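You operate a simulated robot arm through the tools that you are given. There is no shell and no other tool. Be economical: measure what you need, move in short steps, check, and stop when the job is done.

Carry out the task below with a simulated two-armed robot. There is one attempt and no reset: what you move stays moved.

Task
Wire in the fog lamp and leave it the only board lamp lit.
Fine: board switch off first; red plug in the feed jack, then black in the earth jack; switch off the turn lamp; board switch on last. Where these are worked on the way, their far stop is far enough and under half their travel is too little: board switch.

Only the result counts: the job must be done as asked and must still hold three seconds after the hand-in. Knocking over, shifting, dropping, spilling or breaking anything else fails it.

Robot
Two 7-joint arms with fingered hands on one trunk that stands fixed in place. Base frame: the origin is at the foot of the trunk, x ahead of it, y to its left, z up; the work surface is at about z = 890. Lengths are in mm, angles in degrees, forces in N, time in s.
The left shoulder is at [60, 138, 947], the right one opposite. With the tool pointing down near the work surface each hand reaches from about 400 to 920 mm from the base axis, measured 20 degrees to its own side. Payload 4 kg a hand.
Tool frame (each hand has its own): the origin (TCP) lies between the finger pads and is the grasp point; the fingertips stand 36 mm ahead of it; z points along the fingers, y is the line along which they close. The gripper opens to 120 mm. The gripper's body begins 42 mm behind the TCP. The gripper is a hand of 5 fingers: y runs from the thumb to the fingers, the wrist lies at [-15, -109, -200] in the tool frame, and closing takes about 1.5 s.
Orientation is that of the tool frame in the base frame, as a unit quaternion [w, x, y, z]. With the fingers straight down and the wrist toward the robot, the tool's x, y and z point along [0, 1, 0], [1, 0, 0] and [0, 0, -1] of the base frame.

Tools
- The arms move only by the tool nudge_tool. It takes "left_increments", "right_increments" or both (then of equal length, played together; a hand with none holds still); each is one flat list of numbers, 6 for each row, row after row: the shift along the tool's x, y, z in units of 30 mm (1.0 is 30 mm), then the turn, a rotation vector about the tool's x, y, z in units of 8 degrees (1.0 is 8 degrees). In form: [x, y, z, rx, ry, rz, x, y, z, rx, ry, rz, ...]. A call has 1 to 20 rows; each row shifts and turns the commanded pose from where the row before left it, along the tool's axes as they then stand. "left_fingers" and "right_fingers" are, for a hand that has rows, the gripper command, from -1 (fully open) to 1 (shut), values between in proportion, set as the call begins (left out, the last holds). A call with a number of a shift or a turn outside -1 to 1 is refused whole. Rows are played at 5 a second. More than 50 mm and 8.6 degrees between two rows, or a gripper value outside its range, and nothing of the call is played. Where a pose cannot be reached the arm comes as near as it can. A force on the tool above 40 N (or 10 N above the force at the start of the call, whichever is more), or a blocked arm, ends the call early, and 0.2 s more pass. The fingers move at their own pace (about 153 mm/s each) and stop on an object; they squeeze with about 25 N. The grip force told is the motor's: it shows also when the fingers shut on nothing. Time passes only in rows, and 0.2 s behind the last, so rows that do not move let the fingers close. The reply holds the time, the measured pose of the TCP, the force on the tool along the base axes, the opening and the grip force, in the units named above and with some noise, with the torque about the TCP (base axes, N m) and any sound that the robot's microphone picked up.
- Cameras (640 x 400 px; columns grow to the right, rows downward): "scene" is now at [45.8, -37.4, 1584.8]; the picture's right is [-0.44, -0.90, 0.00], its down [-0.58, 0.29, -0.76] and it looks along [0.68, -0.34, -0.65] (base axes); focal length 364 px, centre (320, 200). "left" rides on the left gripper at [-70, -79, -131] in its tool frame; the picture's right is [-0.78, -0.29, 0.55], its down [0.55, -0.73, 0.40] and it looks along [0.29, 0.61, 0.74] (tool axes); focal length 222 px, centre (320, 200). "right" rides on the right gripper at [69, -79, -131] in its tool frame; the picture's right is [-0.78, 0.29, -0.55], its down [-0.55, -0.74, 0.40] and it looks along [-0.29, 0.61, 0.74] (tool axes); focal length 222 px, centre (320, 200). There is no depth. A picture from a camera that has moved, and an enlarged one, comes with that camera's place and axes in the base frame and with its lens.
- get_image(camera): a new picture of that camera. No time passes.
- slide_trunk(by): slides the trunk up (or, below 0, down) by that many mm; the arms and the scene camera ride with it, the base frame stays. It gives what a move gives, with no picture.
- set_fingers(index, middle, ring, little, thumb_bend, thumb_turn, hand): sets how far each is bent, from 0 (flat) to 1 (curled in); at 0.3 the hand is open as for a grip, at 0.7 the pads meet at the TCP. One left out holds its place. A second passes; each finger stops where it meets its share of the squeeze, and holds until it gets a number again. A gripper value or a shape takes the hand back. It gives what a move gives, with no picture; readings hold the bend of each and the force on index, middle, ring, little, thumb and palm. thumb_turn goes from beside the hand (0) to across from the fingers (1), as for a grip.
- hand_shape(shape, hand): the hand has 5 fingers and takes this shape, open, in about a second: jaw (thumb against the fingers, like two jaws); tri (thumb and two fingers); tip (a fingertip pinch); poke (one finger out to press); point (the index stretched); flat (the hand flat); cup (the hand cupped); fist (a fist). The gripper value then closes the fingers along that shape, each until it touches; the sizes above hold for jaw. It gives what a move gives, with no picture.
- turn_head(pan, tilt): turns the head with the scene camera to pan (to the left, within 86 degrees either way) and tilt (down, from -29 to 69), counted from straight ahead of the robot. It gives what a move gives.
- enlarge(camera, box): a new picture of the part [left, top, right, bottom] of that camera's present view, enlarged. No time passes.
- finish_job(): hands the job in; it is judged then, once.

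Go step by step. Nothing tells you positions but the pictures and the camera data: compare them with the known pose of the tool, close in by small moves and look again before you grip or let go. The budget is 120 turns and 94 pictures, counting those below and the enlarged ones. Unless the task says otherwise, let go and move clear before handing in, and close with one line.

The tools are called by a JSON object that holds its "op" and its "data". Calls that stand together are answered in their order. nudge_tool: Moves the arms, as the interface text tells. Its arguments: {"type":"object","properties":{"left_increments":{"type":"array","items":{"type":"number"}},"left_fingers":{"type":"number"},"right_increments":{"type":"array","items":{"type":"number"}},"right_fingers":{"type":"number"}},"required":[]} The other tools are called the same way: slide_trunk (by) slides the trunk up or down; hand_shape (shape, hand) gives the hand a shape; set_fingers (index, middle, ring, little, thumb_bend, thumb_turn, hand) moves the fingers one by one; turn_head (pan, tilt) turns the head that bears the scene camera; get_image (camera) takes a picture; enlarge (camera, box) takes an enlarged picture of a part of a camera's view; finish_job () hands the job in.

At the start:

```text
t: 0.0
left_tool_pos: [486.9, -42.3, 1200.7]
left_ee_rot: [0.0, 0.707, 0.707, 0.001]
left_ft_force: [-0.3, -0.8, -0.1]
left_ft_torque: [0.0, 0.01, -0.03]
left_opening: 119.6
left_gripper_force: 0.0
left_shape: jaw
left_bend: [0.3, 0.3, 0.3, 0.3, 0.3, 0.97]
left_finger forces: [0.1, 0.0, 0.0, 0.0, 0.0, 0.1]
right_tool_pos: [476.3, -498.9, 1215.4]
right_ee_rot: [0.0, 0.707, 0.707, 0.0]
right_ft_force: [-0.5, -0.5, 0.7]
right_ft_torque: [-0.04, -0.02, 0.0]
right_opening: 119.9
right_gripper_force: 0.1
right_shape: jaw
right_bend: [0.3, 0.3, 0.3, 0.3, 0.3, 0.97]
right_finger forces: [0.0, 0.0, 0.1, 0.0, 0.0, 0.0]
trunk travel left (down, up): [-525.0, 65.0]
head pan, tilt: [-26.2, 40.7]
```

scene: 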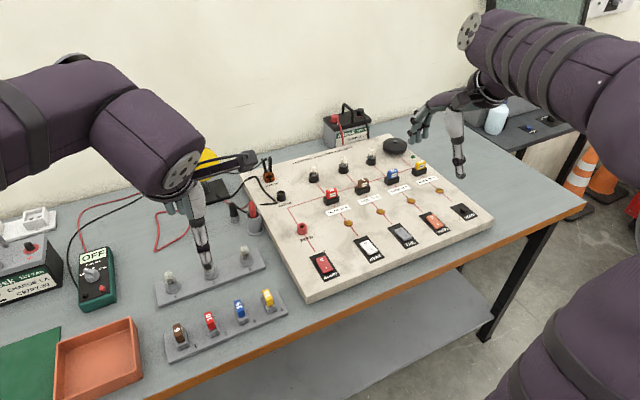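
right: 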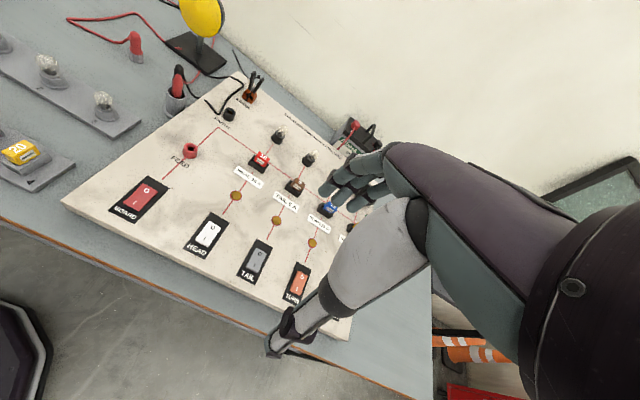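
left: 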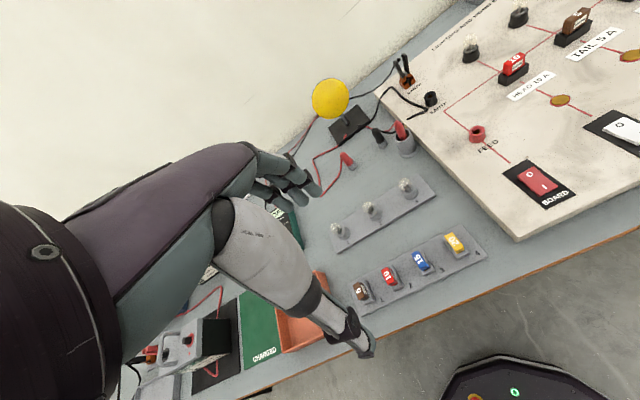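

I see a board with rocker switches, fuses and lamps, a yellow fog lamp behind, and plugs near a holder. I'll look closer before moving.

{"op": "enlarge", "data": {"camera": "scene", "box": [230, 120, 390, 220]}}

{"op": "enlarge", "data": {"camera": "scene", "box": [280, 130, 500, 290]}}

{"op": "enlarge", "data": {"camera": "left", "box": [280, 40, 600, 240]}}

{"op": "enlarge", "data": {"camera": "right", "box": [60, 0, 380, 200]}}

```text
4.00 times, centred on (310, 170) of scene
camera zoom: at [45.8, -37.4, 1584.8], right [-0.44, -0.9, 0.0], down [-0.58, 0.29, -0.76], along [0.68, -0.34, -0.65], focal length 1457 px, centre (360, 320)
```

zoom: 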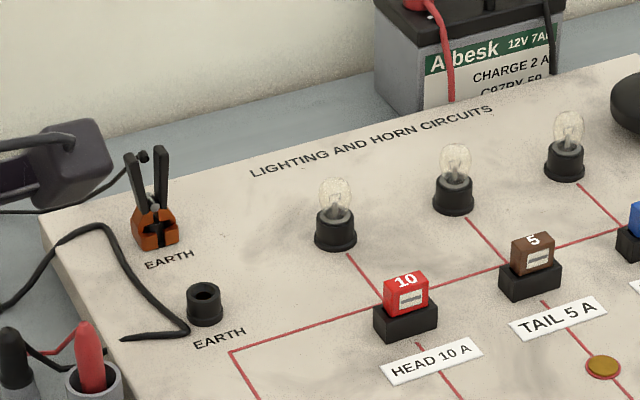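

```text
2.50 times, centred on (390, 210) of scene
camera zoom: at [45.8, -37.4, 1584.8], right [-0.44, -0.9, 0.0], down [-0.58, 0.29, -0.76], along [0.68, -0.34, -0.65], focal length 910 px, centre (145, 175)
```

zoom: 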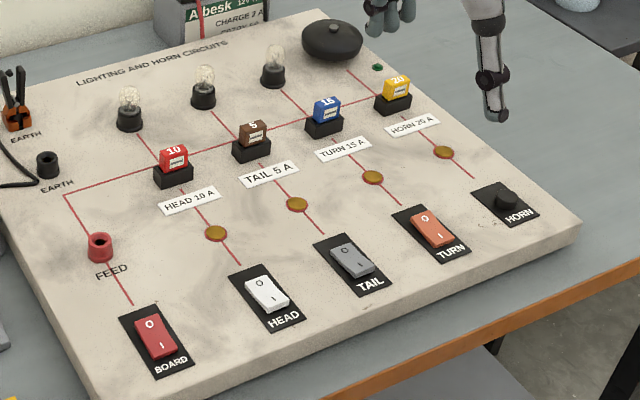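

```text
2.00 times, centred on (440, 140) of left
camera zoom: at [406.9, -110.8, 1330.8], right [-0.29, -0.78, -0.55], down [-0.73, 0.55, -0.4], along [0.61, 0.29, -0.74], focal length 444 px, centre (80, 320)
```

zoom: 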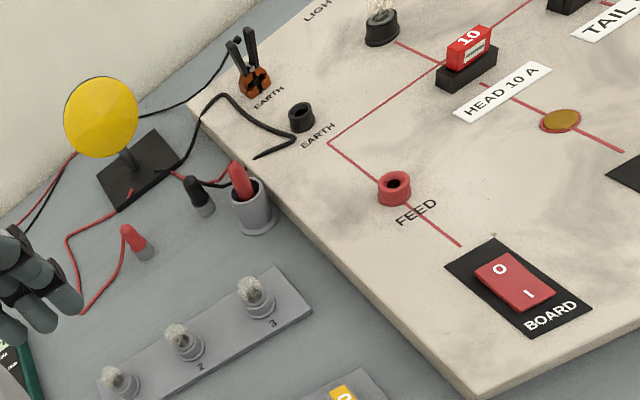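

```text
2.00 times, centred on (220, 100) of right
camera zoom: at [396.1, -428.0, 1345.8], right [0.29, -0.78, 0.55], down [-0.74, -0.55, -0.4], along [0.61, -0.29, -0.74], focal length 444 px, centre (520, 400)
```

zoom: 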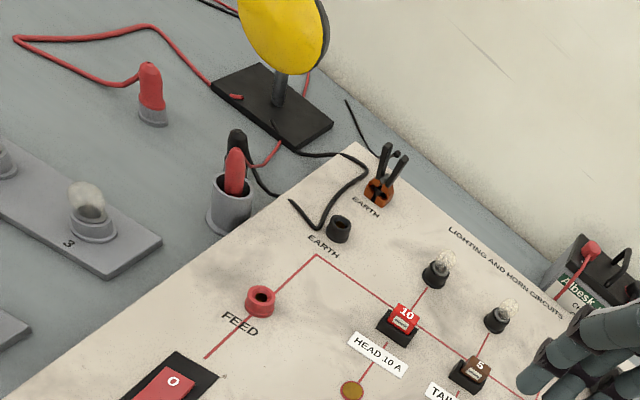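

I need clarity on which plugs belong to the fog lamp, so I'll zoom further.

{"op": "enlarge", "data": {"camera": "left", "box": [300, 60, 460, 210]}}

{"op": "enlarge", "data": {"camera": "right", "box": [110, 20, 270, 120]}}

{"op": "enlarge", "data": {"camera": "scene", "box": [140, 140, 300, 250]}}

```text
2.67 times, centred on (380, 135) of left
camera zoom: at [406.9, -110.8, 1330.8], right [-0.29, -0.78, -0.55], down [-0.73, 0.55, -0.4], along [0.61, 0.29, -0.74], focal length 592 px, centre (160, 373)
```

zoom: 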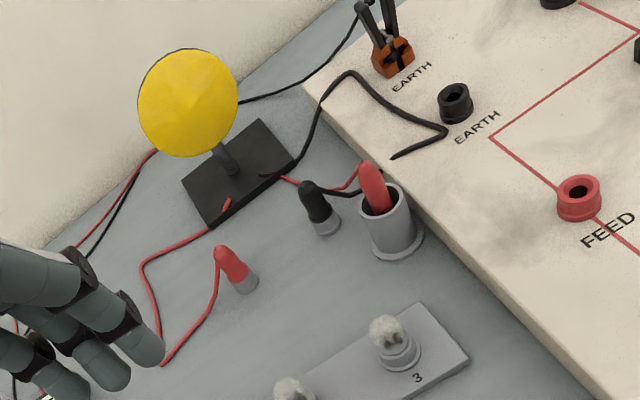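

```text
4.00 times, centred on (190, 70) of right
camera zoom: at [396.1, -428.0, 1345.8], right [0.29, -0.78, 0.55], down [-0.74, -0.55, -0.4], along [0.61, -0.29, -0.74], focal length 888 px, centre (840, 720)
```

zoom: 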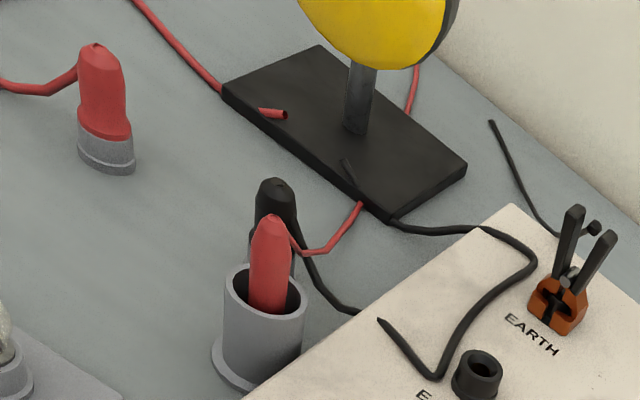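

```text
3.64 times, centred on (220, 195) of scene
camera zoom: at [45.8, -37.4, 1584.8], right [-0.44, -0.9, 0.0], down [-0.58, 0.29, -0.76], along [0.68, -0.34, -0.65], focal length 1324 px, centre (684, 218)
```

zoom: 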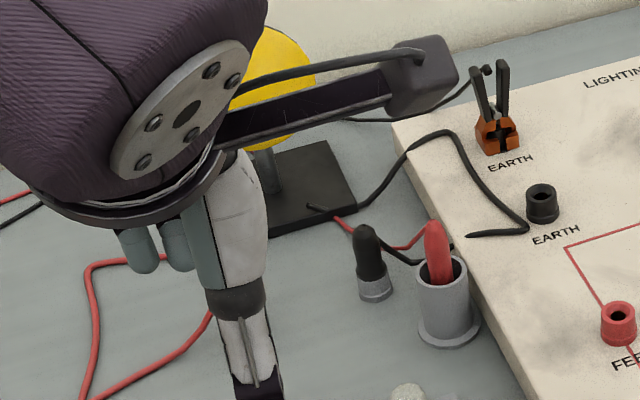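

Fog lamp leads: the red plug standing alone near (800,-60) and the black plug near (795,-150), while the cup's red one belongs to the meter. Next I check the switches.

{"op": "enlarge", "data": {"camera": "scene", "box": [300, 195, 400, 285]}}

{"op": "enlarge", "data": {"camera": "scene", "box": [380, 190, 490, 260]}}

{"op": "enlarge", "data": {"camera": "right", "box": [100, 160, 320, 310]}}

```text
4.44 times, centred on (350, 240) of scene
camera zoom: at [45.8, -37.4, 1584.8], right [-0.44, -0.9, 0.0], down [-0.58, 0.29, -0.76], along [0.68, -0.34, -0.65], focal length 1618 px, centre (187, 22)
```

zoom: 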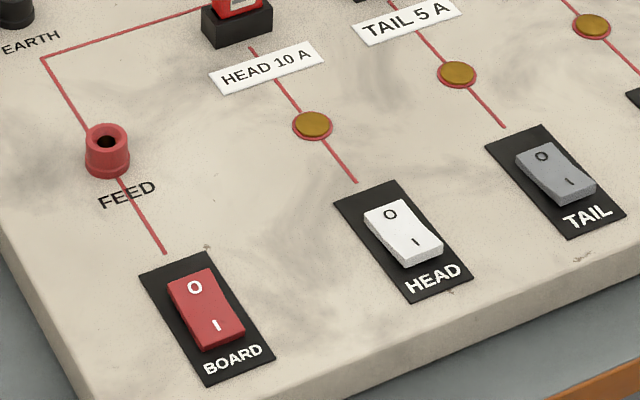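

```text
5.71 times, centred on (435, 225) of scene
camera zoom: at [45.8, -37.4, 1584.8], right [-0.44, -0.9, 0.0], down [-0.58, 0.29, -0.76], along [0.68, -0.34, -0.65], focal length 2081 px, centre (-337, 57)
```

zoom: 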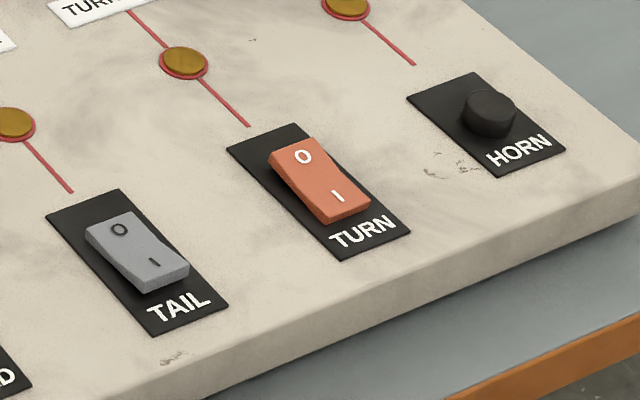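

```text
2.67 times, centred on (210, 235) of right
camera zoom: at [396.1, -428.0, 1345.8], right [0.29, -0.78, 0.55], down [-0.74, -0.55, -0.4], along [0.61, -0.29, -0.74], focal length 592 px, centre (613, 107)
```

zoom: 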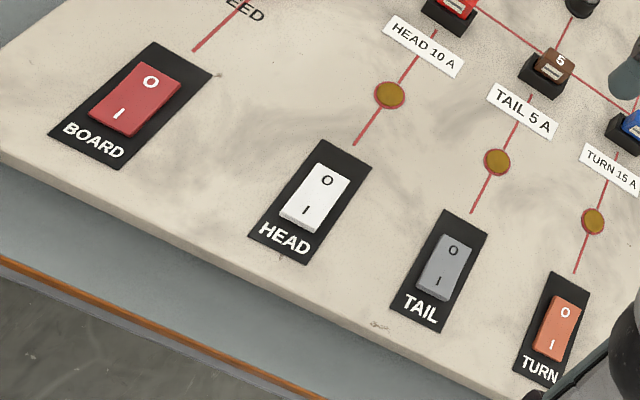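

All switches sit at x≈527 with y from about −288 (board) to −613 (turn). I'll clear the left arm out and give the right hand the poke shape.

{"op": "nudge_tool", "data": {"left_increments": [1, 0, 0, 0, 0, 0, 1, 0, 0, 0, 0, 0, 1, 0, 0, 0, 0, 0, 1, 0, 0, 0, 0, 0, 1, 0, 0, 0, 0, 0, 1, 0, 0, 0, 0, 0, 1, 0, 0, 0, 0, 0, 1, 0, 0, 0, 0, 0, 1, 0, 0, 0, 0, 0, 1, 0, 0, 0, 0, 0], "right_increments": [1, 0, 0, 0, 0, 0, 1, 0, 0, 0, 0, 0, 1, 0, 0, 0, 0, 0, 1, 0, 0, 0, 0, 0, 1, 0, 0, 0, 0, 0, 1, 0, 0, 0, 0, 0, 1, 0, 0, 0, 0, 0, 0, 0, 1, 0, 0, 0, 0, 0, 1, 0, 0, 0, 0, 0, 1, 0, 0, 0]}}

{"op": "hand_shape", "data": {"shape": "poke", "hand": "right"}}

{"op": "get_image", "data": {"camera": "right"}}

{"op": "get_image", "data": {"camera": "scene"}}

```text
t: 2.2
left_tool_pos: [485.3, 258.6, 1202.6]
left_ee_rot: [0.0, 0.707, 0.707, 0.0]
left_ft_force: [0.5, 0.6, -0.1]
left_ft_torque: [-0.01, 0.04, -0.03]
left_opening: 119.7
left_gripper_force: 0.1
left_shape: jaw
left_bend: [0.3, 0.3, 0.3, 0.3, 0.3, 0.97]
left_finger forces: [0.0, 0.1, 0.0, 0.1, 0.0, 0.0]
right_tool_pos: [476.9, -288.3, 1124.8]
right_ee_rot: [0.0, 0.707, 0.707, 0.0]
right_ft_force: [-0.4, 0.3, 0.0]
right_ft_torque: [0.02, 0.02, -0.03]
right_opening: 119.7
right_gripper_force: 0.0
right_shape: jaw
right_bend: [0.3, 0.3, 0.3, 0.3, 0.3, 0.97]
right_finger forces: [0.1, 0.0, 0.0, 0.0, 0.0, 0.1]
trunk travel left (down, up): [-525.0, 65.0]
head pan, tilt: [-26.2, 40.7]
```

```text
t: 3.1
left_tool_pos: [485.1, 258.0, 1203.4]
left_ee_rot: [0.0, 0.707, 0.707, 0.0]
left_ft_force: [-0.1, -0.3, 0.0]
left_ft_torque: [-0.04, -0.01, 0.0]
left_opening: 119.7
left_gripper_force: 0.1
left_shape: jaw
left_bend: [0.3, 0.3, 0.3, 0.3, 0.3, 0.97]
left_finger forces: [0.1, 0.0, 0.0, 0.1, 0.0, 0.0]
right_tool_pos: [476.3, -290.2, 1125.3]
right_ee_rot: [-0.001, 0.707, 0.707, 0.0]
right_ft_force: [-0.2, -0.6, -0.1]
right_ft_torque: [0.0, -0.02, 0.0]
right_opening: 0.2
right_gripper_force: 0.1
right_shape: poke
right_bend: [0.7, 0.7, 0.99, 0.99, 1.0, 1.0]
right_finger forces: [0.0, 0.0, 0.1, 0.1, 0.1, 0.0]
trunk travel left (down, up): [-525.0, 65.0]
head pan, tilt: [-26.2, 40.7]
```

```text
80 pictures are left
camera right: at [396.5, -218.4, 1257.2], right [0.29, -0.79, 0.55], down [-0.74, -0.55, -0.4], along [0.61, -0.29, -0.74], focal length 222 px, centre (320, 200)
```

right: 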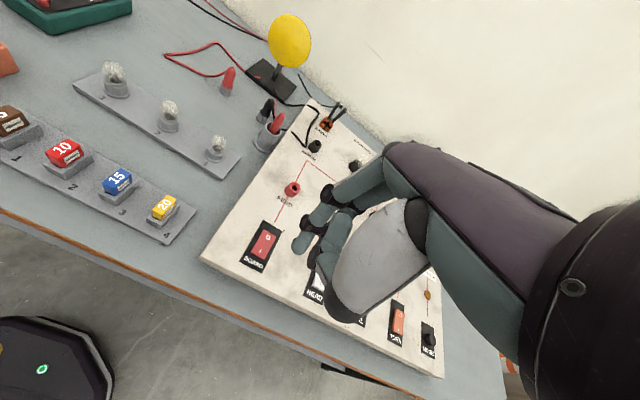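

```text
79 pictures are left
camera scene: at [45.7, -37.4, 1584.8], right [-0.44, -0.9, 0.0], down [-0.58, 0.29, -0.76], along [0.68, -0.34, -0.65], focal length 364 px, centre (320, 200)
```

scene: 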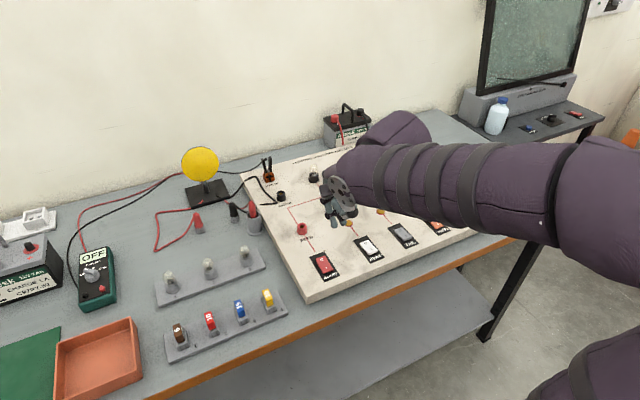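

The poke hand shows a fingertip near the tool's tip point. I'll zoom to locate it and see the plug leads unobstructed.

{"op": "enlarge", "data": {"camera": "right", "box": [230, 170, 390, 310]}}

{"op": "enlarge", "data": {"camera": "scene", "box": [130, 130, 330, 280]}}

```text
2.86 times, centred on (310, 240) of right
camera zoom: at [396.5, -218.4, 1257.2], right [0.29, -0.79, 0.55], down [-0.74, -0.55, -0.4], along [0.61, -0.29, -0.74], focal length 635 px, centre (349, 86)
```

zoom: 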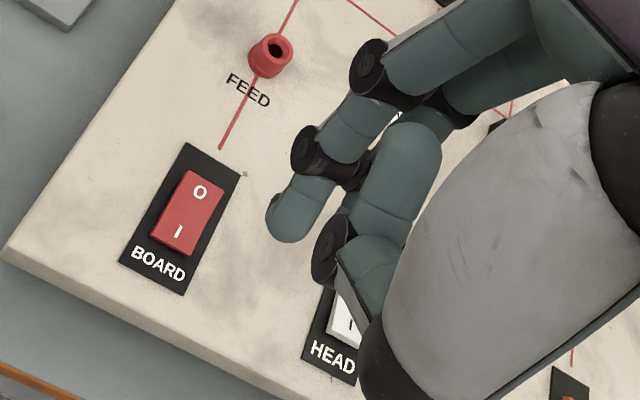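

```text
2.67 times, centred on (230, 205) of scene
camera zoom: at [45.7, -37.4, 1584.8], right [-0.44, -0.9, 0.0], down [-0.58, 0.29, -0.76], along [0.68, -0.34, -0.65], focal length 971 px, centre (560, 187)
```

zoom: 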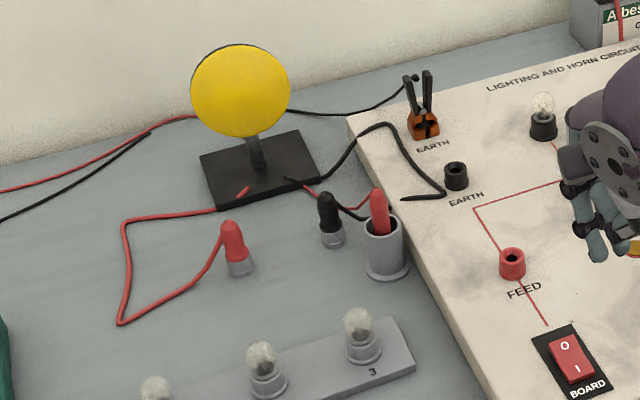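

Plug identities confirmed; the index tip sits near [0,0,36] in the tool frame. Now I check the rocker states at high zoom.

{"op": "enlarge", "data": {"camera": "scene", "box": [303, 230, 388, 285]}}

{"op": "enlarge", "data": {"camera": "right", "box": [240, 215, 290, 275]}}

{"op": "enlarge", "data": {"camera": "right", "box": [380, 290, 440, 350]}}

```text
7.27 times, centred on (346, 258) of scene
camera zoom: at [45.7, -37.4, 1584.8], right [-0.44, -0.9, 0.0], down [-0.58, 0.29, -0.76], along [0.68, -0.34, -0.65], focal length 2648 px, centre (134, -218)
```

zoom: 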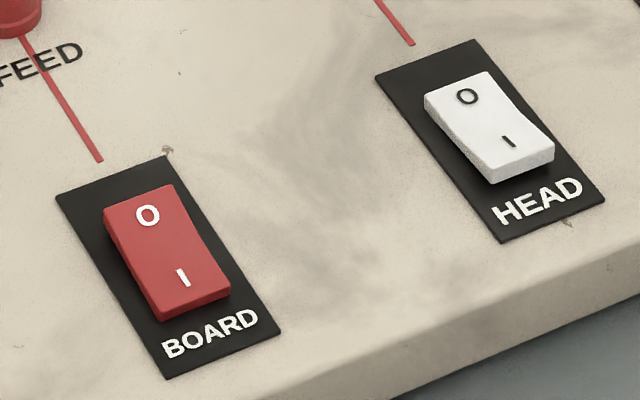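

```text
6.67 times, centred on (265, 245) of right
camera zoom: at [396.5, -218.4, 1257.2], right [0.29, -0.79, 0.55], down [-0.74, -0.55, -0.4], along [0.61, -0.29, -0.74], focal length 1481 px, centre (687, -100)
```

zoom: 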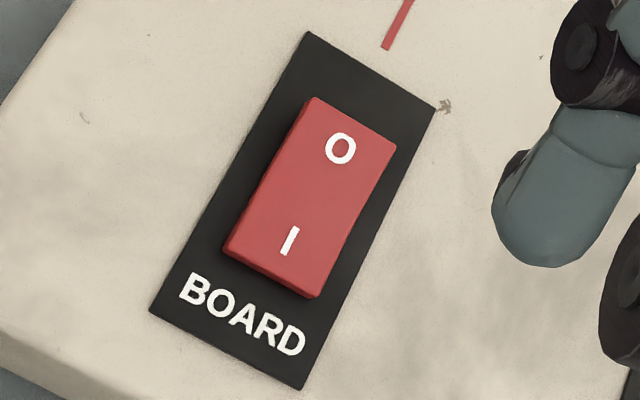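

```text
6.67 times, centred on (410, 320) of right
camera zoom: at [396.5, -218.4, 1257.2], right [0.29, -0.79, 0.55], down [-0.74, -0.55, -0.4], along [0.61, -0.29, -0.74], focal length 1481 px, centre (-280, -600)
```

zoom: 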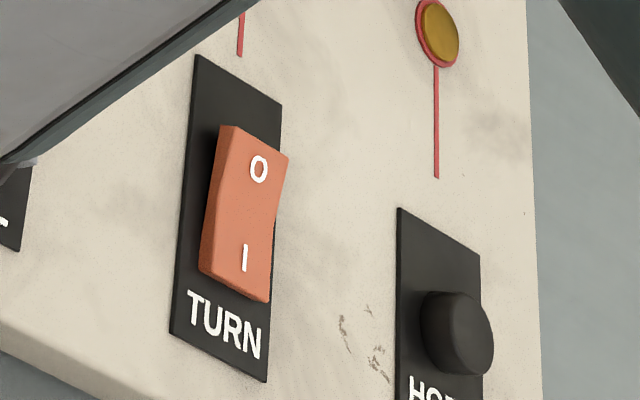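

The board rocker is on (O end raised), head is off, turn is on. I'll bring the index above the board's O end at about (546,-288).

{"op": "nudge_tool", "data": {"right_increments": [0, 0.8, 0, 0, 0, 0, 0, 0.8, 0, 0, 0, 0, 0, 0.73, 0.5, 0, 0, 0, 0, 0, 1, 0, 0, 0, 0, 0, 1, 0, 0, 0, 0, 0, 1, 0, 0, 0, 0, 0, 0.3, 0, 0, 0, 0, 0, 0, 0, 0, 0]}}

{"op": "get_image", "data": {"camera": "right"}}

{"op": "enlarge", "data": {"camera": "scene", "box": [280, 200, 390, 290]}}

```text
t: 4.9
left_tool_pos: [485.0, 257.7, 1202.7]
left_ee_rot: [0.001, 0.707, 0.707, -0.001]
left_ft_force: [-0.2, -0.2, 0.6]
left_ft_torque: [0.0, -0.03, 0.01]
left_opening: 119.7
left_gripper_force: 0.0
left_shape: jaw
left_bend: [0.3, 0.3, 0.3, 0.3, 0.3, 0.97]
left_finger forces: [0.1, 0.0, 0.0, 0.0, 0.1, 0.0]
right_tool_pos: [545.3, -290.4, 1010.8]
right_ee_rot: [0.0, 0.708, 0.707, 0.0]
right_ft_force: [0.0, 0.1, 0.1]
right_ft_torque: [0.04, 0.0, -0.01]
right_opening: 0.0
right_gripper_force: 0.0
right_shape: poke
right_bend: [0.7, 0.7, 0.99, 0.99, 1.0, 1.0]
right_finger forces: [0.0, 0.0, 0.0, 0.0, 0.0, 0.1]
trunk travel left (down, up): [-525.0, 65.0]
head pan, tilt: [-26.2, 40.7]
```

```text
73 pictures are left
camera right: at [465.9, -218.7, 1141.4], right [0.29, -0.79, 0.55], down [-0.74, -0.55, -0.4], along [0.61, -0.29, -0.74], focal length 222 px, centre (320, 200)
```

right: 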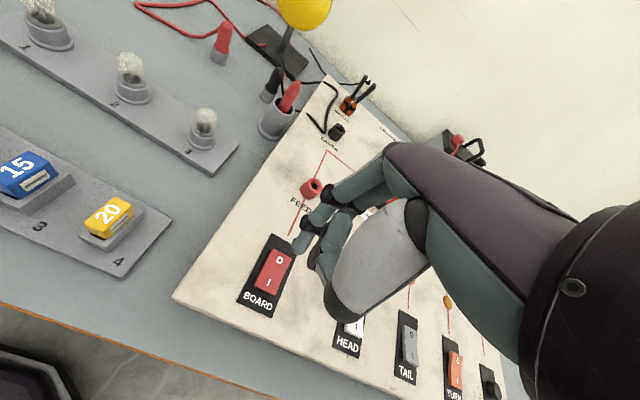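

```text
4.44 times, centred on (335, 245) of scene
camera zoom: at [45.7, -37.3, 1584.8], right [-0.44, -0.9, 0.0], down [-0.58, 0.29, -0.76], along [0.68, -0.34, -0.65], focal length 1618 px, centre (253, 0)
```

zoom: 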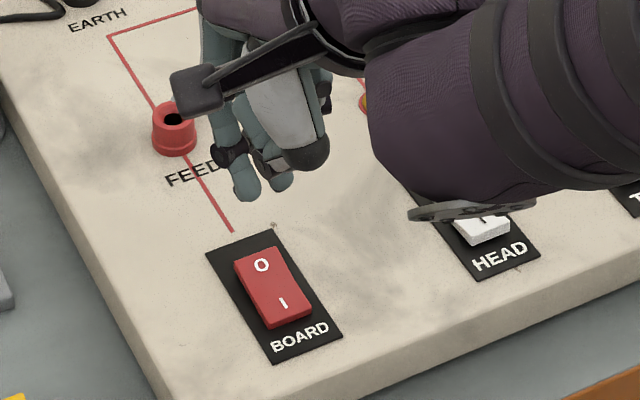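

The fingertip is around (546,-285,975) and the O mark about (540,-289). I shift slightly and press down.

{"op": "nudge_tool", "data": {"right_increments": [-0.12, 0, 0.6, 0, 0, 0, 0, 0, 0.5, 0, 0, 0, 0, 0, 0.1, 0, 0, 0, 0, 0, 0.1, 0, 0, 0, 0, 0, 0.1, 0, 0, 0, 0, 0, 0.1, 0, 0, 0, 0, 0, 0.1, 0, 0, 0]}}

{"op": "enlarge", "data": {"camera": "right", "box": [230, 200, 350, 320]}}

```text
t: 6.5
left_tool_pos: [485.1, 257.4, 1202.5]
left_ee_rot: [0.0, 0.707, 0.707, 0.0]
left_ft_force: [0.0, 0.7, -0.6]
left_ft_torque: [0.0, 0.01, 0.02]
left_opening: 119.6
left_gripper_force: 0.0
left_shape: jaw
left_bend: [0.3, 0.3, 0.3, 0.3, 0.3, 0.97]
left_finger forces: [0.0, 0.0, 0.0, 0.0, 0.0, 0.0]
right_tool_pos: [545.3, -293.0, 962.5]
right_ee_rot: [0.001, 0.707, 0.708, 0.0]
right_ft_force: [-0.4, 0.5, -0.3]
right_ft_torque: [0.0, -0.02, 0.01]
right_opening: 0.0
right_gripper_force: 0.0
right_shape: poke
right_bend: [0.7, 0.7, 0.99, 0.99, 1.0, 1.0]
right_finger forces: [0.1, 0.0, 0.1, 0.1, 0.0, 0.0]
trunk travel left (down, up): [-525.0, 65.0]
head pan, tilt: [-26.2, 40.7]
```

```text
3.33 times, centred on (290, 260) of right
camera zoom: at [465.2, -221.6, 1093.7], right [0.29, -0.78, 0.55], down [-0.73, -0.55, -0.4], along [0.61, -0.29, -0.74], focal length 740 px, centre (420, 0)
```

zoom: 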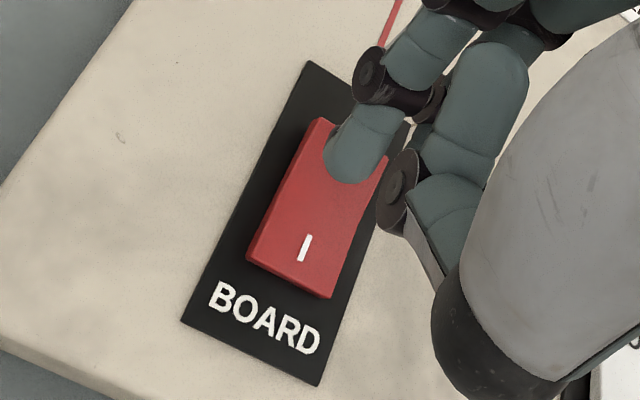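

The finger is right above the O end with no contact yet. I keep descending.

{"op": "nudge_tool", "data": {"right_increments": [0, 0, 0.1, 0, 0, 0, 0, 0, 0.1, 0, 0, 0, 0, 0, 0.1, 0, 0, 0, 0, 0, 0.1, 0, 0, 0, 0, 0, 0.1, 0, 0, 0, 0, 0, 0.1, 0, 0, 0]}}

{"op": "enlarge", "data": {"camera": "right", "box": [230, 200, 350, 320]}}

```text
t: 7.9
left_tool_pos: [485.3, 258.2, 1202.7]
left_ee_rot: [0.0, 0.707, 0.707, -0.001]
left_ft_force: [-0.4, -0.2, -1.0]
left_ft_torque: [0.01, 0.02, -0.02]
left_opening: 119.6
left_gripper_force: 0.0
left_shape: jaw
left_bend: [0.3, 0.3, 0.3, 0.3, 0.3, 0.97]
left_finger forces: [0.0, 0.1, 0.1, 0.0, 0.0, 0.0]
right_tool_pos: [546.4, -292.5, 943.4]
right_ee_rot: [0.0, 0.707, 0.707, 0.0]
right_ft_force: [0.8, -0.1, 0.1]
right_ft_torque: [-0.01, 0.03, 0.0]
right_opening: 0.1
right_gripper_force: 0.1
right_shape: poke
right_bend: [0.7, 0.7, 0.99, 0.99, 1.0, 1.0]
right_finger forces: [0.1, 0.0, 0.0, 0.0, 0.0, 0.0]
trunk travel left (down, up): [-525.0, 65.0]
head pan, tilt: [-26.2, 40.7]
```

```text
3.33 times, centred on (290, 260) of right
camera zoom: at [465.9, -221.3, 1074.8], right [0.29, -0.78, 0.55], down [-0.73, -0.55, -0.4], along [0.61, -0.29, -0.74], focal length 740 px, centre (420, 0)
```

zoom: 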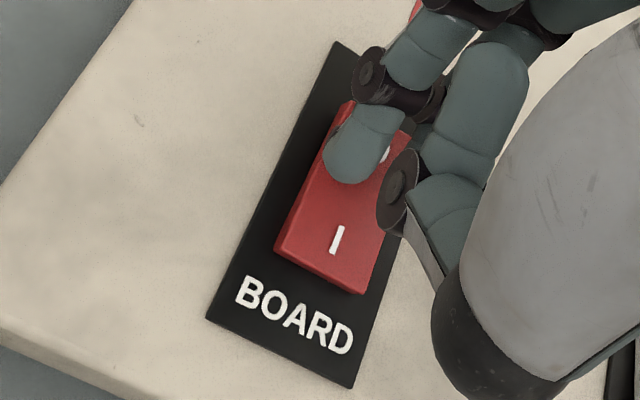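

No contact yet, so the board top is lower than assumed (~900). I lift a little, shift toward the O end at about (556,-297), and recheck.

{"op": "nudge_tool", "data": {"right_increments": [0, 0, -0.4, 0, 0, 0, -0.27, 0.37, 0, 0, 0, 0, 0, 0, 0.2, 0, 0, 0, 0, 0, 0, 0, 0, 0]}}

{"op": "enlarge", "data": {"camera": "right", "box": [230, 200, 350, 320]}}

{"op": "enlarge", "data": {"camera": "scene", "box": [280, 220, 370, 290]}}

```text
t: 8.9
left_tool_pos: [485.1, 257.1, 1202.0]
left_ee_rot: [0.0, 0.707, 0.707, 0.0]
left_ft_force: [-0.7, -1.1, -0.2]
left_ft_torque: [0.02, 0.0, -0.03]
left_opening: 119.7
left_gripper_force: 0.0
left_shape: jaw
left_bend: [0.3, 0.3, 0.3, 0.3, 0.3, 0.97]
left_finger forces: [0.0, 0.1, 0.0, 0.1, 0.0, 0.1]
right_tool_pos: [558.0, -300.3, 948.6]
right_ee_rot: [0.0, 0.707, 0.707, 0.0]
right_ft_force: [0.6, -0.7, -1.6]
right_ft_torque: [0.02, 0.0, 0.0]
right_opening: 0.0
right_gripper_force: 0.1
right_shape: poke
right_bend: [0.7, 0.7, 0.99, 0.99, 1.0, 1.0]
right_finger forces: [0.1, 0.0, 0.0, 0.0, 0.0, 0.0]
trunk travel left (down, up): [-525.0, 65.0]
head pan, tilt: [-26.2, 40.7]
```

```text
3.33 times, centred on (290, 260) of right
camera zoom: at [477.2, -229.6, 1080.7], right [0.29, -0.78, 0.55], down [-0.74, -0.55, -0.4], along [0.61, -0.29, -0.74], focal length 740 px, centre (420, 0)
```

zoom: 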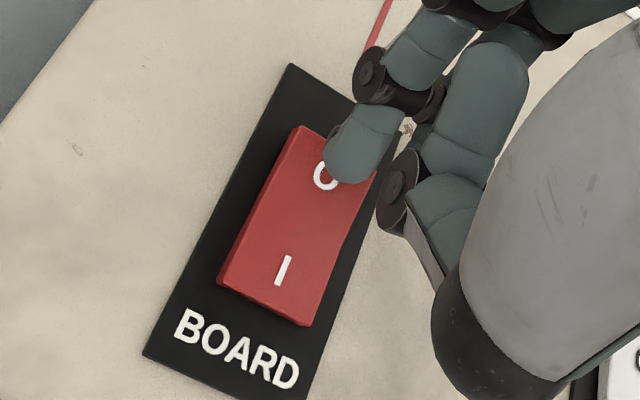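

```text
5.71 times, centred on (325, 255) of scene
camera zoom: at [45.9, -37.3, 1584.8], right [-0.44, -0.9, 0.0], down [-0.58, 0.29, -0.76], along [0.68, -0.34, -0.65], focal length 2081 px, centre (291, -114)
```

zoom: 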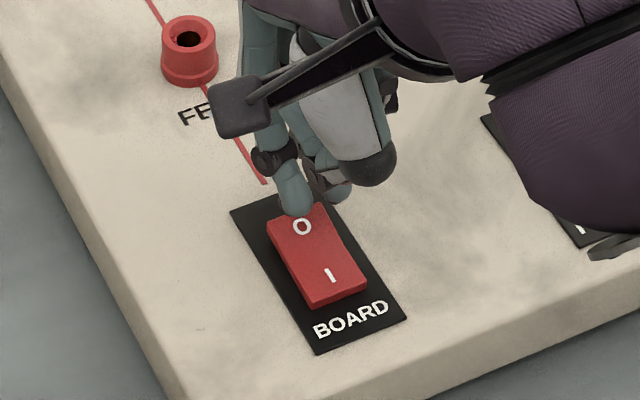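

Now the tip hovers over the O from both views. I press down in small steps.

{"op": "nudge_tool", "data": {"right_increments": [0, 0, 0.15, 0, 0, 0, 0, 0, 0.15, 0, 0, 0, 0, 0, 0.15, 0, 0, 0, 0, 0, 0.1, 0, 0, 0, 0, 0, 0.1, 0, 0, 0, 0, 0, 0.1, 0, 0, 0]}}

{"op": "enlarge", "data": {"camera": "scene", "box": [280, 220, 370, 290]}}

```text
t: 10.4
left_tool_pos: [484.5, 257.9, 1202.0]
left_ee_rot: [0.0, 0.707, 0.707, 0.0]
left_ft_force: [-0.2, 0.6, 0.6]
left_ft_torque: [0.01, -0.02, 0.04]
left_opening: 119.8
left_gripper_force: 0.0
left_shape: jaw
left_bend: [0.3, 0.3, 0.3, 0.3, 0.3, 0.97]
left_finger forces: [0.0, 0.0, 0.0, 0.0, 0.0, 0.0]
right_tool_pos: [560.9, -299.5, 936.1]
right_ee_rot: [0.007, 0.705, 0.71, 0.003]
right_ft_force: [-2.3, 0.6, 17.9]
right_ft_torque: [0.1, 0.09, -0.02]
right_opening: 0.0
right_gripper_force: 0.0
right_shape: poke
right_bend: [0.7, 0.7, 0.99, 0.99, 1.0, 1.0]
right_finger forces: [14.1, 3.3, 0.0, 0.0, 0.0, 0.1]
trunk travel left (down, up): [-525.0, 65.0]
head pan, tilt: [-26.2, 40.7]
stopped in row 6 (right hand): the force on the tool passed its limit at 42 N (the readings are from after the stop); the commanded pose is now the measured one
```

```text
5.71 times, centred on (325, 255) of scene
camera zoom: at [44.7, -36.8, 1584.6], right [-0.44, -0.9, 0.0], down [-0.58, 0.29, -0.76], along [0.68, -0.34, -0.65], focal length 2081 px, centre (291, -114)
```

zoom: 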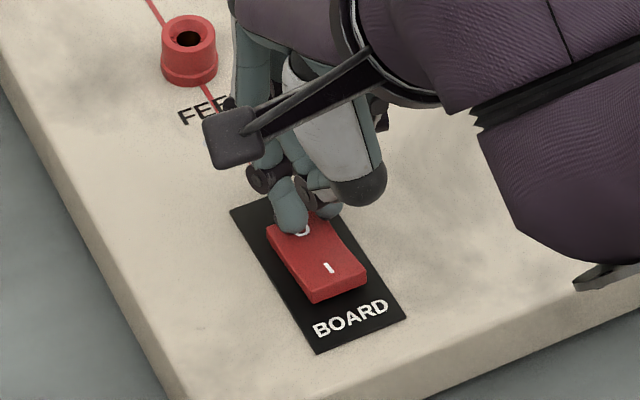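

The rocker has tipped (I end raised). I lift and verify.

{"op": "nudge_tool", "data": {"right_increments": [0, 0, -1, 0, 0, 0, 0, 0, -1, 0, 0, 0, 0, 0, -1, 0, 0, 0, 0, 0, 0, 0, 0, 0]}}

{"op": "enlarge", "data": {"camera": "scene", "box": [280, 220, 370, 290]}}

```text
t: 11.4
left_tool_pos: [486.5, 257.2, 1203.3]
left_ee_rot: [0.0, 0.707, 0.707, 0.0]
left_ft_force: [-0.4, -0.3, -0.7]
left_ft_torque: [0.0, 0.01, 0.02]
left_opening: 119.6
left_gripper_force: 0.1
left_shape: jaw
left_bend: [0.3, 0.3, 0.3, 0.3, 0.3, 0.97]
left_finger forces: [0.0, 0.1, 0.0, 0.0, 0.0, 0.0]
right_tool_pos: [559.1, -299.6, 1020.7]
right_ee_rot: [0.005, 0.706, 0.708, 0.002]
right_ft_force: [-0.4, 0.0, 0.9]
right_ft_torque: [0.02, 0.0, -0.02]
right_opening: 0.2
right_gripper_force: 0.1
right_shape: poke
right_bend: [0.7, 0.7, 0.99, 0.99, 1.0, 1.0]
right_finger forces: [0.1, 0.1, 0.1, 0.1, 0.0, 0.0]
trunk travel left (down, up): [-525.0, 65.0]
head pan, tilt: [-26.2, 40.7]
```

```text
5.71 times, centred on (325, 255) of scene
camera zoom: at [46.0, -37.8, 1584.7], right [-0.44, -0.9, 0.0], down [-0.58, 0.29, -0.76], along [0.68, -0.34, -0.65], focal length 2081 px, centre (291, -114)
```

zoom: 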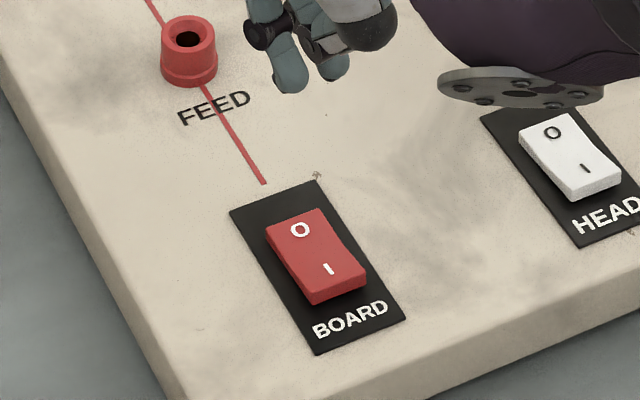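

The board switch is off now. Next the red plug at about (798,-57): I shape the right hand as tri and fly above it.

{"op": "nudge_tool", "data": {"right_increments": [0, 0, -1, 0, 0, 0, 0, 0, -1, 0, 0, 0, 0.8, 0.78, 0, 0, 0, 0, 0.8, 0.78, 0, 0, 0, 0, 0.8, 0.78, 0, 0, 0, 0, 0.8, 0.78, 0, 0, 0, 0, 0.8, 0.78, 0, 0, 0, 0, 0.8, 0.78, 0, 0, 0, 0, 0.8, 0.78, 0, 0, 0, 0, 0.8, 0.78, 0, 0, 0, 0, 0.8, 0.78, 0, 0, 0, 0, 0.8, 0.78, 0, 0, 0, 0]}}

{"op": "hand_shape", "data": {"shape": "tri", "hand": "right"}}

{"op": "get_image", "data": {"camera": "right"}}

{"op": "get_image", "data": {"camera": "scene"}}

```text
t: 14.0
left_tool_pos: [487.3, 258.7, 1200.4]
left_ee_rot: [0.0, 0.707, 0.707, 0.001]
left_ft_force: [-0.8, -1.0, 0.0]
left_ft_torque: [-0.03, -0.01, -0.01]
left_opening: 119.5
left_gripper_force: 0.1
left_shape: jaw
left_bend: [0.3, 0.3, 0.3, 0.3, 0.3, 0.97]
left_finger forces: [0.0, 0.0, 0.1, 0.0, 0.0, 0.1]
right_tool_pos: [792.5, -57.2, 1083.3]
right_ee_rot: [0.005, 0.706, 0.708, 0.003]
right_ft_force: [-0.3, 0.0, 0.2]
right_ft_torque: [0.0, 0.01, 0.01]
right_opening: 0.0
right_gripper_force: 0.1
right_shape: poke
right_bend: [0.7, 0.7, 0.99, 0.99, 1.0, 1.0]
right_finger forces: [0.1, 0.1, 0.0, 0.1, 0.0, 0.1]
trunk travel left (down, up): [-525.0, 65.0]
head pan, tilt: [-26.2, 40.7]
```

```text
t: 14.9
left_tool_pos: [485.4, 257.7, 1201.8]
left_ee_rot: [0.0, 0.707, 0.707, 0.001]
left_ft_force: [-0.3, -0.2, 0.1]
left_ft_torque: [0.0, 0.0, 0.0]
left_opening: 119.6
left_gripper_force: 0.0
left_shape: jaw
left_bend: [0.3, 0.3, 0.3, 0.3, 0.3, 0.97]
left_finger forces: [0.0, 0.0, 0.0, 0.0, 0.0, 0.0]
right_tool_pos: [791.1, -58.8, 1085.5]
right_ee_rot: [0.004, 0.707, 0.708, 0.002]
right_ft_force: [-0.5, -0.7, 0.4]
right_ft_torque: [0.0, 0.01, 0.01]
right_opening: 119.8
right_gripper_force: 0.1
right_shape: tri
right_bend: [0.3, 0.3, 0.99, 0.99, 0.3, 0.97]
right_finger forces: [0.1, 0.0, 0.0, 0.0, 0.0, 0.0]
trunk travel left (down, up): [-525.0, 65.0]
head pan, tilt: [-26.2, 40.7]
```

```text
65 pictures are left
camera right: at [710.8, 13.1, 1215.1], right [0.29, -0.78, 0.55], down [-0.73, -0.55, -0.4], along [0.62, -0.29, -0.73], focal length 222 px, centre (320, 200)
```

right: 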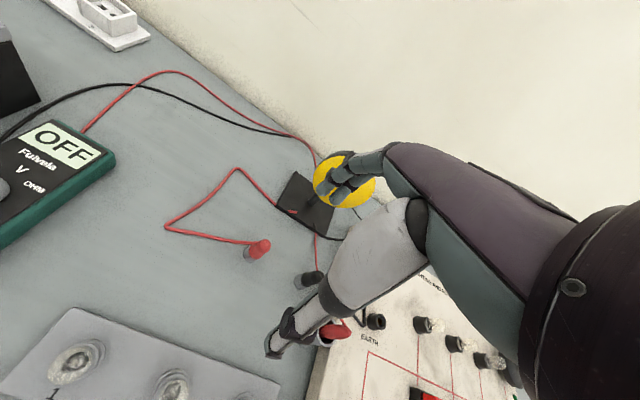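

```text
64 pictures are left
camera scene: at [45.8, -37.3, 1584.8], right [-0.44, -0.9, 0.0], down [-0.58, 0.29, -0.76], along [0.68, -0.34, -0.65], focal length 364 px, centre (320, 200)
```

scene: 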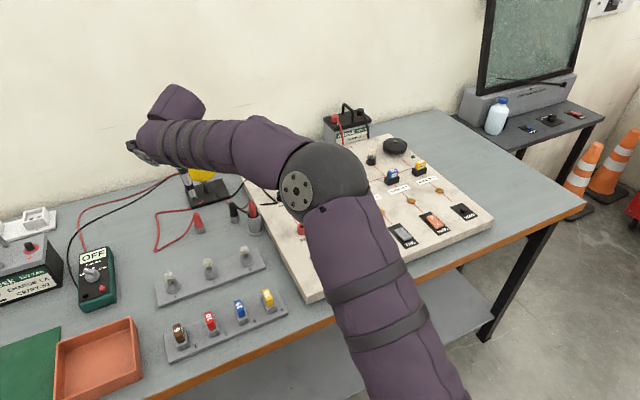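

The plug is clearly visible; estimates say roughly (+25,+12) from the TCP. I move partway down and look again.

{"op": "nudge_tool", "data": {"right_increments": [0.2, 0.4, 0.8, 0, 0, 0, 0.2, 0.4, 0.8, 0, 0, 0, 0, 0, 0.9, 0, 0, 0, 0, 0, 0, 0, 0, 0]}}

{"op": "get_image", "data": {"camera": "right"}}

{"op": "enlarge", "data": {"camera": "scene", "box": [120, 130, 280, 250]}}

```text
t: 15.9
left_tool_pos: [486.0, 257.5, 1203.1]
left_ee_rot: [0.0, 0.707, 0.707, 0.001]
left_ft_force: [-0.1, -0.1, -0.2]
left_ft_torque: [-0.04, -0.02, 0.0]
left_opening: 119.7
left_gripper_force: 0.0
left_shape: jaw
left_bend: [0.3, 0.3, 0.3, 0.3, 0.3, 0.97]
left_finger forces: [0.1, 0.0, 0.0, 0.0, 0.1, 0.0]
right_tool_pos: [815.1, -48.6, 1009.5]
right_ee_rot: [0.004, 0.707, 0.708, 0.002]
right_ft_force: [-0.1, -0.4, -0.1]
right_ft_torque: [0.01, 0.0, -0.01]
right_opening: 120.0
right_gripper_force: 0.0
right_shape: tri
right_bend: [0.3, 0.3, 0.99, 0.99, 0.3, 0.97]
right_finger forces: [0.0, 0.0, 0.1, 0.0, 0.0, 0.1]
trunk travel left (down, up): [-525.0, 65.0]
head pan, tilt: [-26.2, 40.7]
```

```text
63 pictures are left
camera right: at [734.9, 23.1, 1140.0], right [0.29, -0.78, 0.55], down [-0.73, -0.55, -0.4], along [0.62, -0.29, -0.73], focal length 222 px, centre (320, 200)
```

right: 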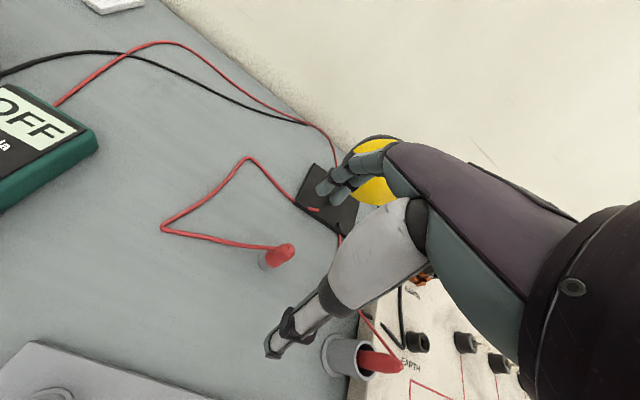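

```text
3.33 times, centred on (200, 190) of scene
camera zoom: at [45.7, -37.3, 1584.8], right [-0.44, -0.9, 0.0], down [-0.58, 0.29, -0.76], along [0.68, -0.34, -0.65], focal length 1214 px, centre (720, 233)
```

zoom: 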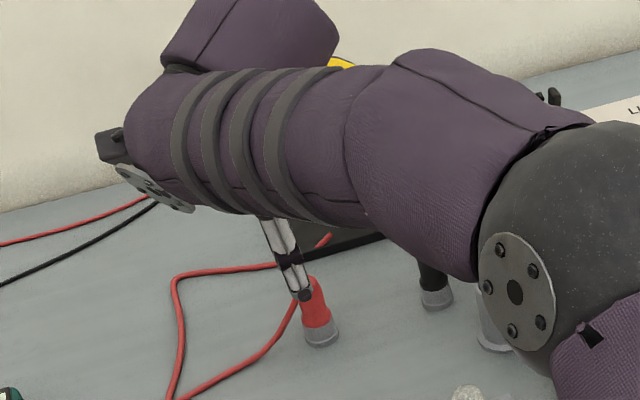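

Triangulation puts the plug top near (828,-50,929), with the table a bit lower than 890. I shift +12 in x, go down to 945, and look.

{"op": "nudge_tool", "data": {"right_increments": [0, 0.4, 0.7, 0, 0, 0, 0, 0, 0.7, 0, 0, 0, 0, 0, 0.75, 0, 0, 0, 0, 0, 0, 0, 0, 0]}}

{"op": "enlarge", "data": {"camera": "right", "box": [220, 140, 420, 380]}}

{"op": "enlarge", "data": {"camera": "scene", "box": [150, 160, 270, 250]}}

```text
t: 16.9
left_tool_pos: [485.7, 258.6, 1202.4]
left_ee_rot: [0.0, 0.707, 0.707, 0.001]
left_ft_force: [0.1, -0.3, -0.1]
left_ft_torque: [-0.02, -0.02, 0.04]
left_opening: 119.8
left_gripper_force: 0.2
left_shape: jaw
left_bend: [0.3, 0.3, 0.3, 0.3, 0.3, 0.97]
left_finger forces: [0.0, 0.0, 0.0, 0.0, 0.0, 0.1]
right_tool_pos: [830.2, -49.0, 943.5]
right_ee_rot: [0.005, 0.706, 0.708, 0.002]
right_ft_force: [0.5, 0.1, 0.0]
right_ft_torque: [-0.01, 0.01, 0.0]
right_opening: 119.7
right_gripper_force: 0.2
right_shape: tri
right_bend: [0.3, 0.3, 0.99, 0.99, 0.3, 0.97]
right_finger forces: [0.0, 0.0, 0.0, 0.0, 0.0, 0.0]
trunk travel left (down, up): [-525.0, 65.0]
head pan, tilt: [-26.2, 40.7]
```

```text
1.67 times, centred on (320, 260) of right
camera zoom: at [749.5, 22.5, 1074.3], right [0.29, -0.78, 0.55], down [-0.73, -0.55, -0.4], along [0.62, -0.29, -0.73], focal length 370 px, centre (320, 100)
```

zoom: 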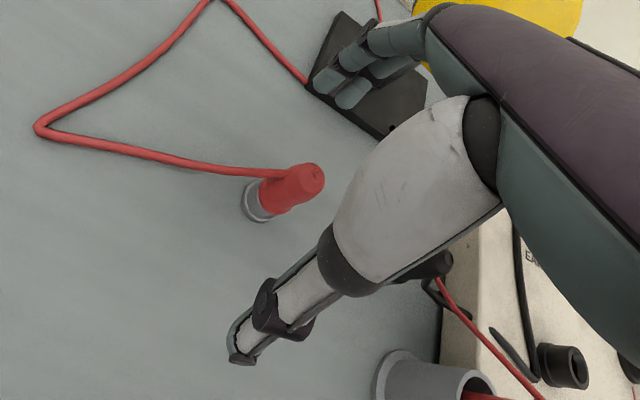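

```text
4.44 times, centred on (210, 205) of scene
camera zoom: at [45.5, -37.2, 1584.8], right [-0.44, -0.9, 0.0], down [-0.58, 0.29, -0.76], along [0.68, -0.34, -0.65], focal length 1618 px, centre (809, 178)
```

zoom: 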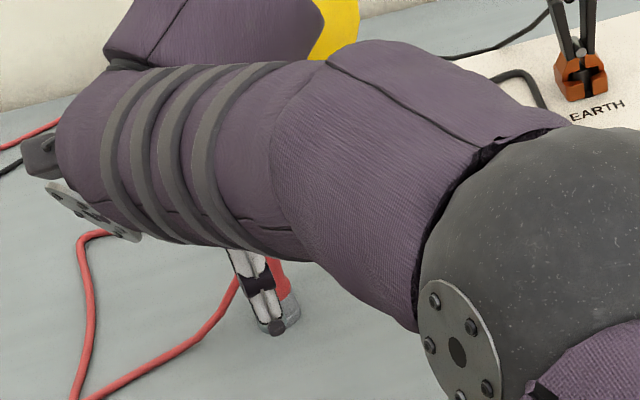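

The plug lies exactly on the tool axis. I descend 27 mm and close.

{"op": "nudge_tool", "data": {"right_increments": [0, 0, 0.3, 0, 0, 0, 0, 0, 0.3, 0, 0, 0, 0, 0, 0.3, 0, 0, 0, 0, 0, 0, 0, 0, 0]}}

{"op": "nudge_tool", "data": {"right_increments": [0, 0, 0, 0, 0, 0, 0, 0, 0, 0, 0, 0, 0, 0, 0, 0, 0, 0, 0, 0, 0, 0, 0, 0, 0, 0, 0, 0, 0, 0, 0, 0, 0, 0, 0, 0, 0, 0, 0, 0, 0, 0, 0, 0, 0, 0, 0, 0], "right_fingers": 1}}

{"op": "enlarge", "data": {"camera": "right", "box": [220, 140, 420, 380]}}

```text
t: 17.9
left_tool_pos: [486.0, 258.5, 1202.9]
left_ee_rot: [0.0, 0.707, 0.707, 0.0]
left_ft_force: [0.1, 0.3, 0.8]
left_ft_torque: [-0.01, -0.04, -0.02]
left_opening: 119.5
left_gripper_force: 0.1
left_shape: jaw
left_bend: [0.3, 0.3, 0.3, 0.3, 0.3, 0.97]
left_finger forces: [0.0, 0.1, 0.0, 0.0, 0.0, 0.0]
right_tool_pos: [830.1, -49.3, 918.1]
right_ee_rot: [0.005, 0.707, 0.708, 0.003]
right_ft_force: [0.1, -0.5, -0.5]
right_ft_torque: [0.0, 0.0, -0.02]
right_opening: 119.9
right_gripper_force: 0.2
right_shape: tri
right_bend: [0.3, 0.3, 0.99, 0.99, 0.3, 0.97]
right_finger forces: [0.0, 0.1, 0.0, 0.1, 0.0, 0.1]
trunk travel left (down, up): [-525.0, 65.0]
head pan, tilt: [-26.2, 40.7]
```

```text
t: 19.7
left_tool_pos: [485.3, 258.2, 1202.0]
left_ee_rot: [0.0, 0.707, 0.707, -0.001]
left_ft_force: [0.5, 0.1, -0.2]
left_ft_torque: [-0.01, 0.01, -0.01]
left_opening: 119.5
left_gripper_force: 0.0
left_shape: jaw
left_bend: [0.3, 0.3, 0.3, 0.3, 0.3, 0.97]
left_finger forces: [0.0, 0.0, 0.0, 0.1, 0.0, 0.0]
right_tool_pos: [830.4, -48.3, 917.9]
right_ee_rot: [0.005, 0.707, 0.707, 0.002]
right_ft_force: [0.3, -0.6, 0.0]
right_ft_torque: [-0.01, -0.01, -0.03]
right_opening: 9.0
right_gripper_force: 25.5
right_shape: tri
right_bend: [0.71, 0.57, 1.0, 1.0, 0.71, 1.0]
right_finger forces: [0.1, 15.7, 0.0, 0.0, 20.3, 0.0]
trunk travel left (down, up): [-525.0, 65.0]
head pan, tilt: [-26.2, 40.7]
```

```text
1.67 times, centred on (320, 260) of right
camera zoom: at [749.1, 23.0, 1047.9], right [0.29, -0.78, 0.55], down [-0.73, -0.55, -0.4], along [0.62, -0.29, -0.73], focal length 370 px, centre (320, 100)
```

zoom: 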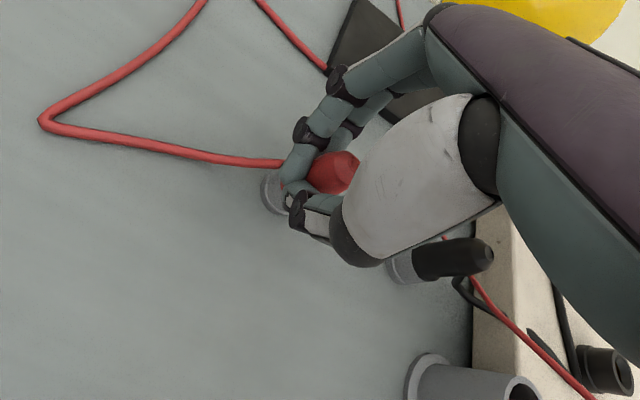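

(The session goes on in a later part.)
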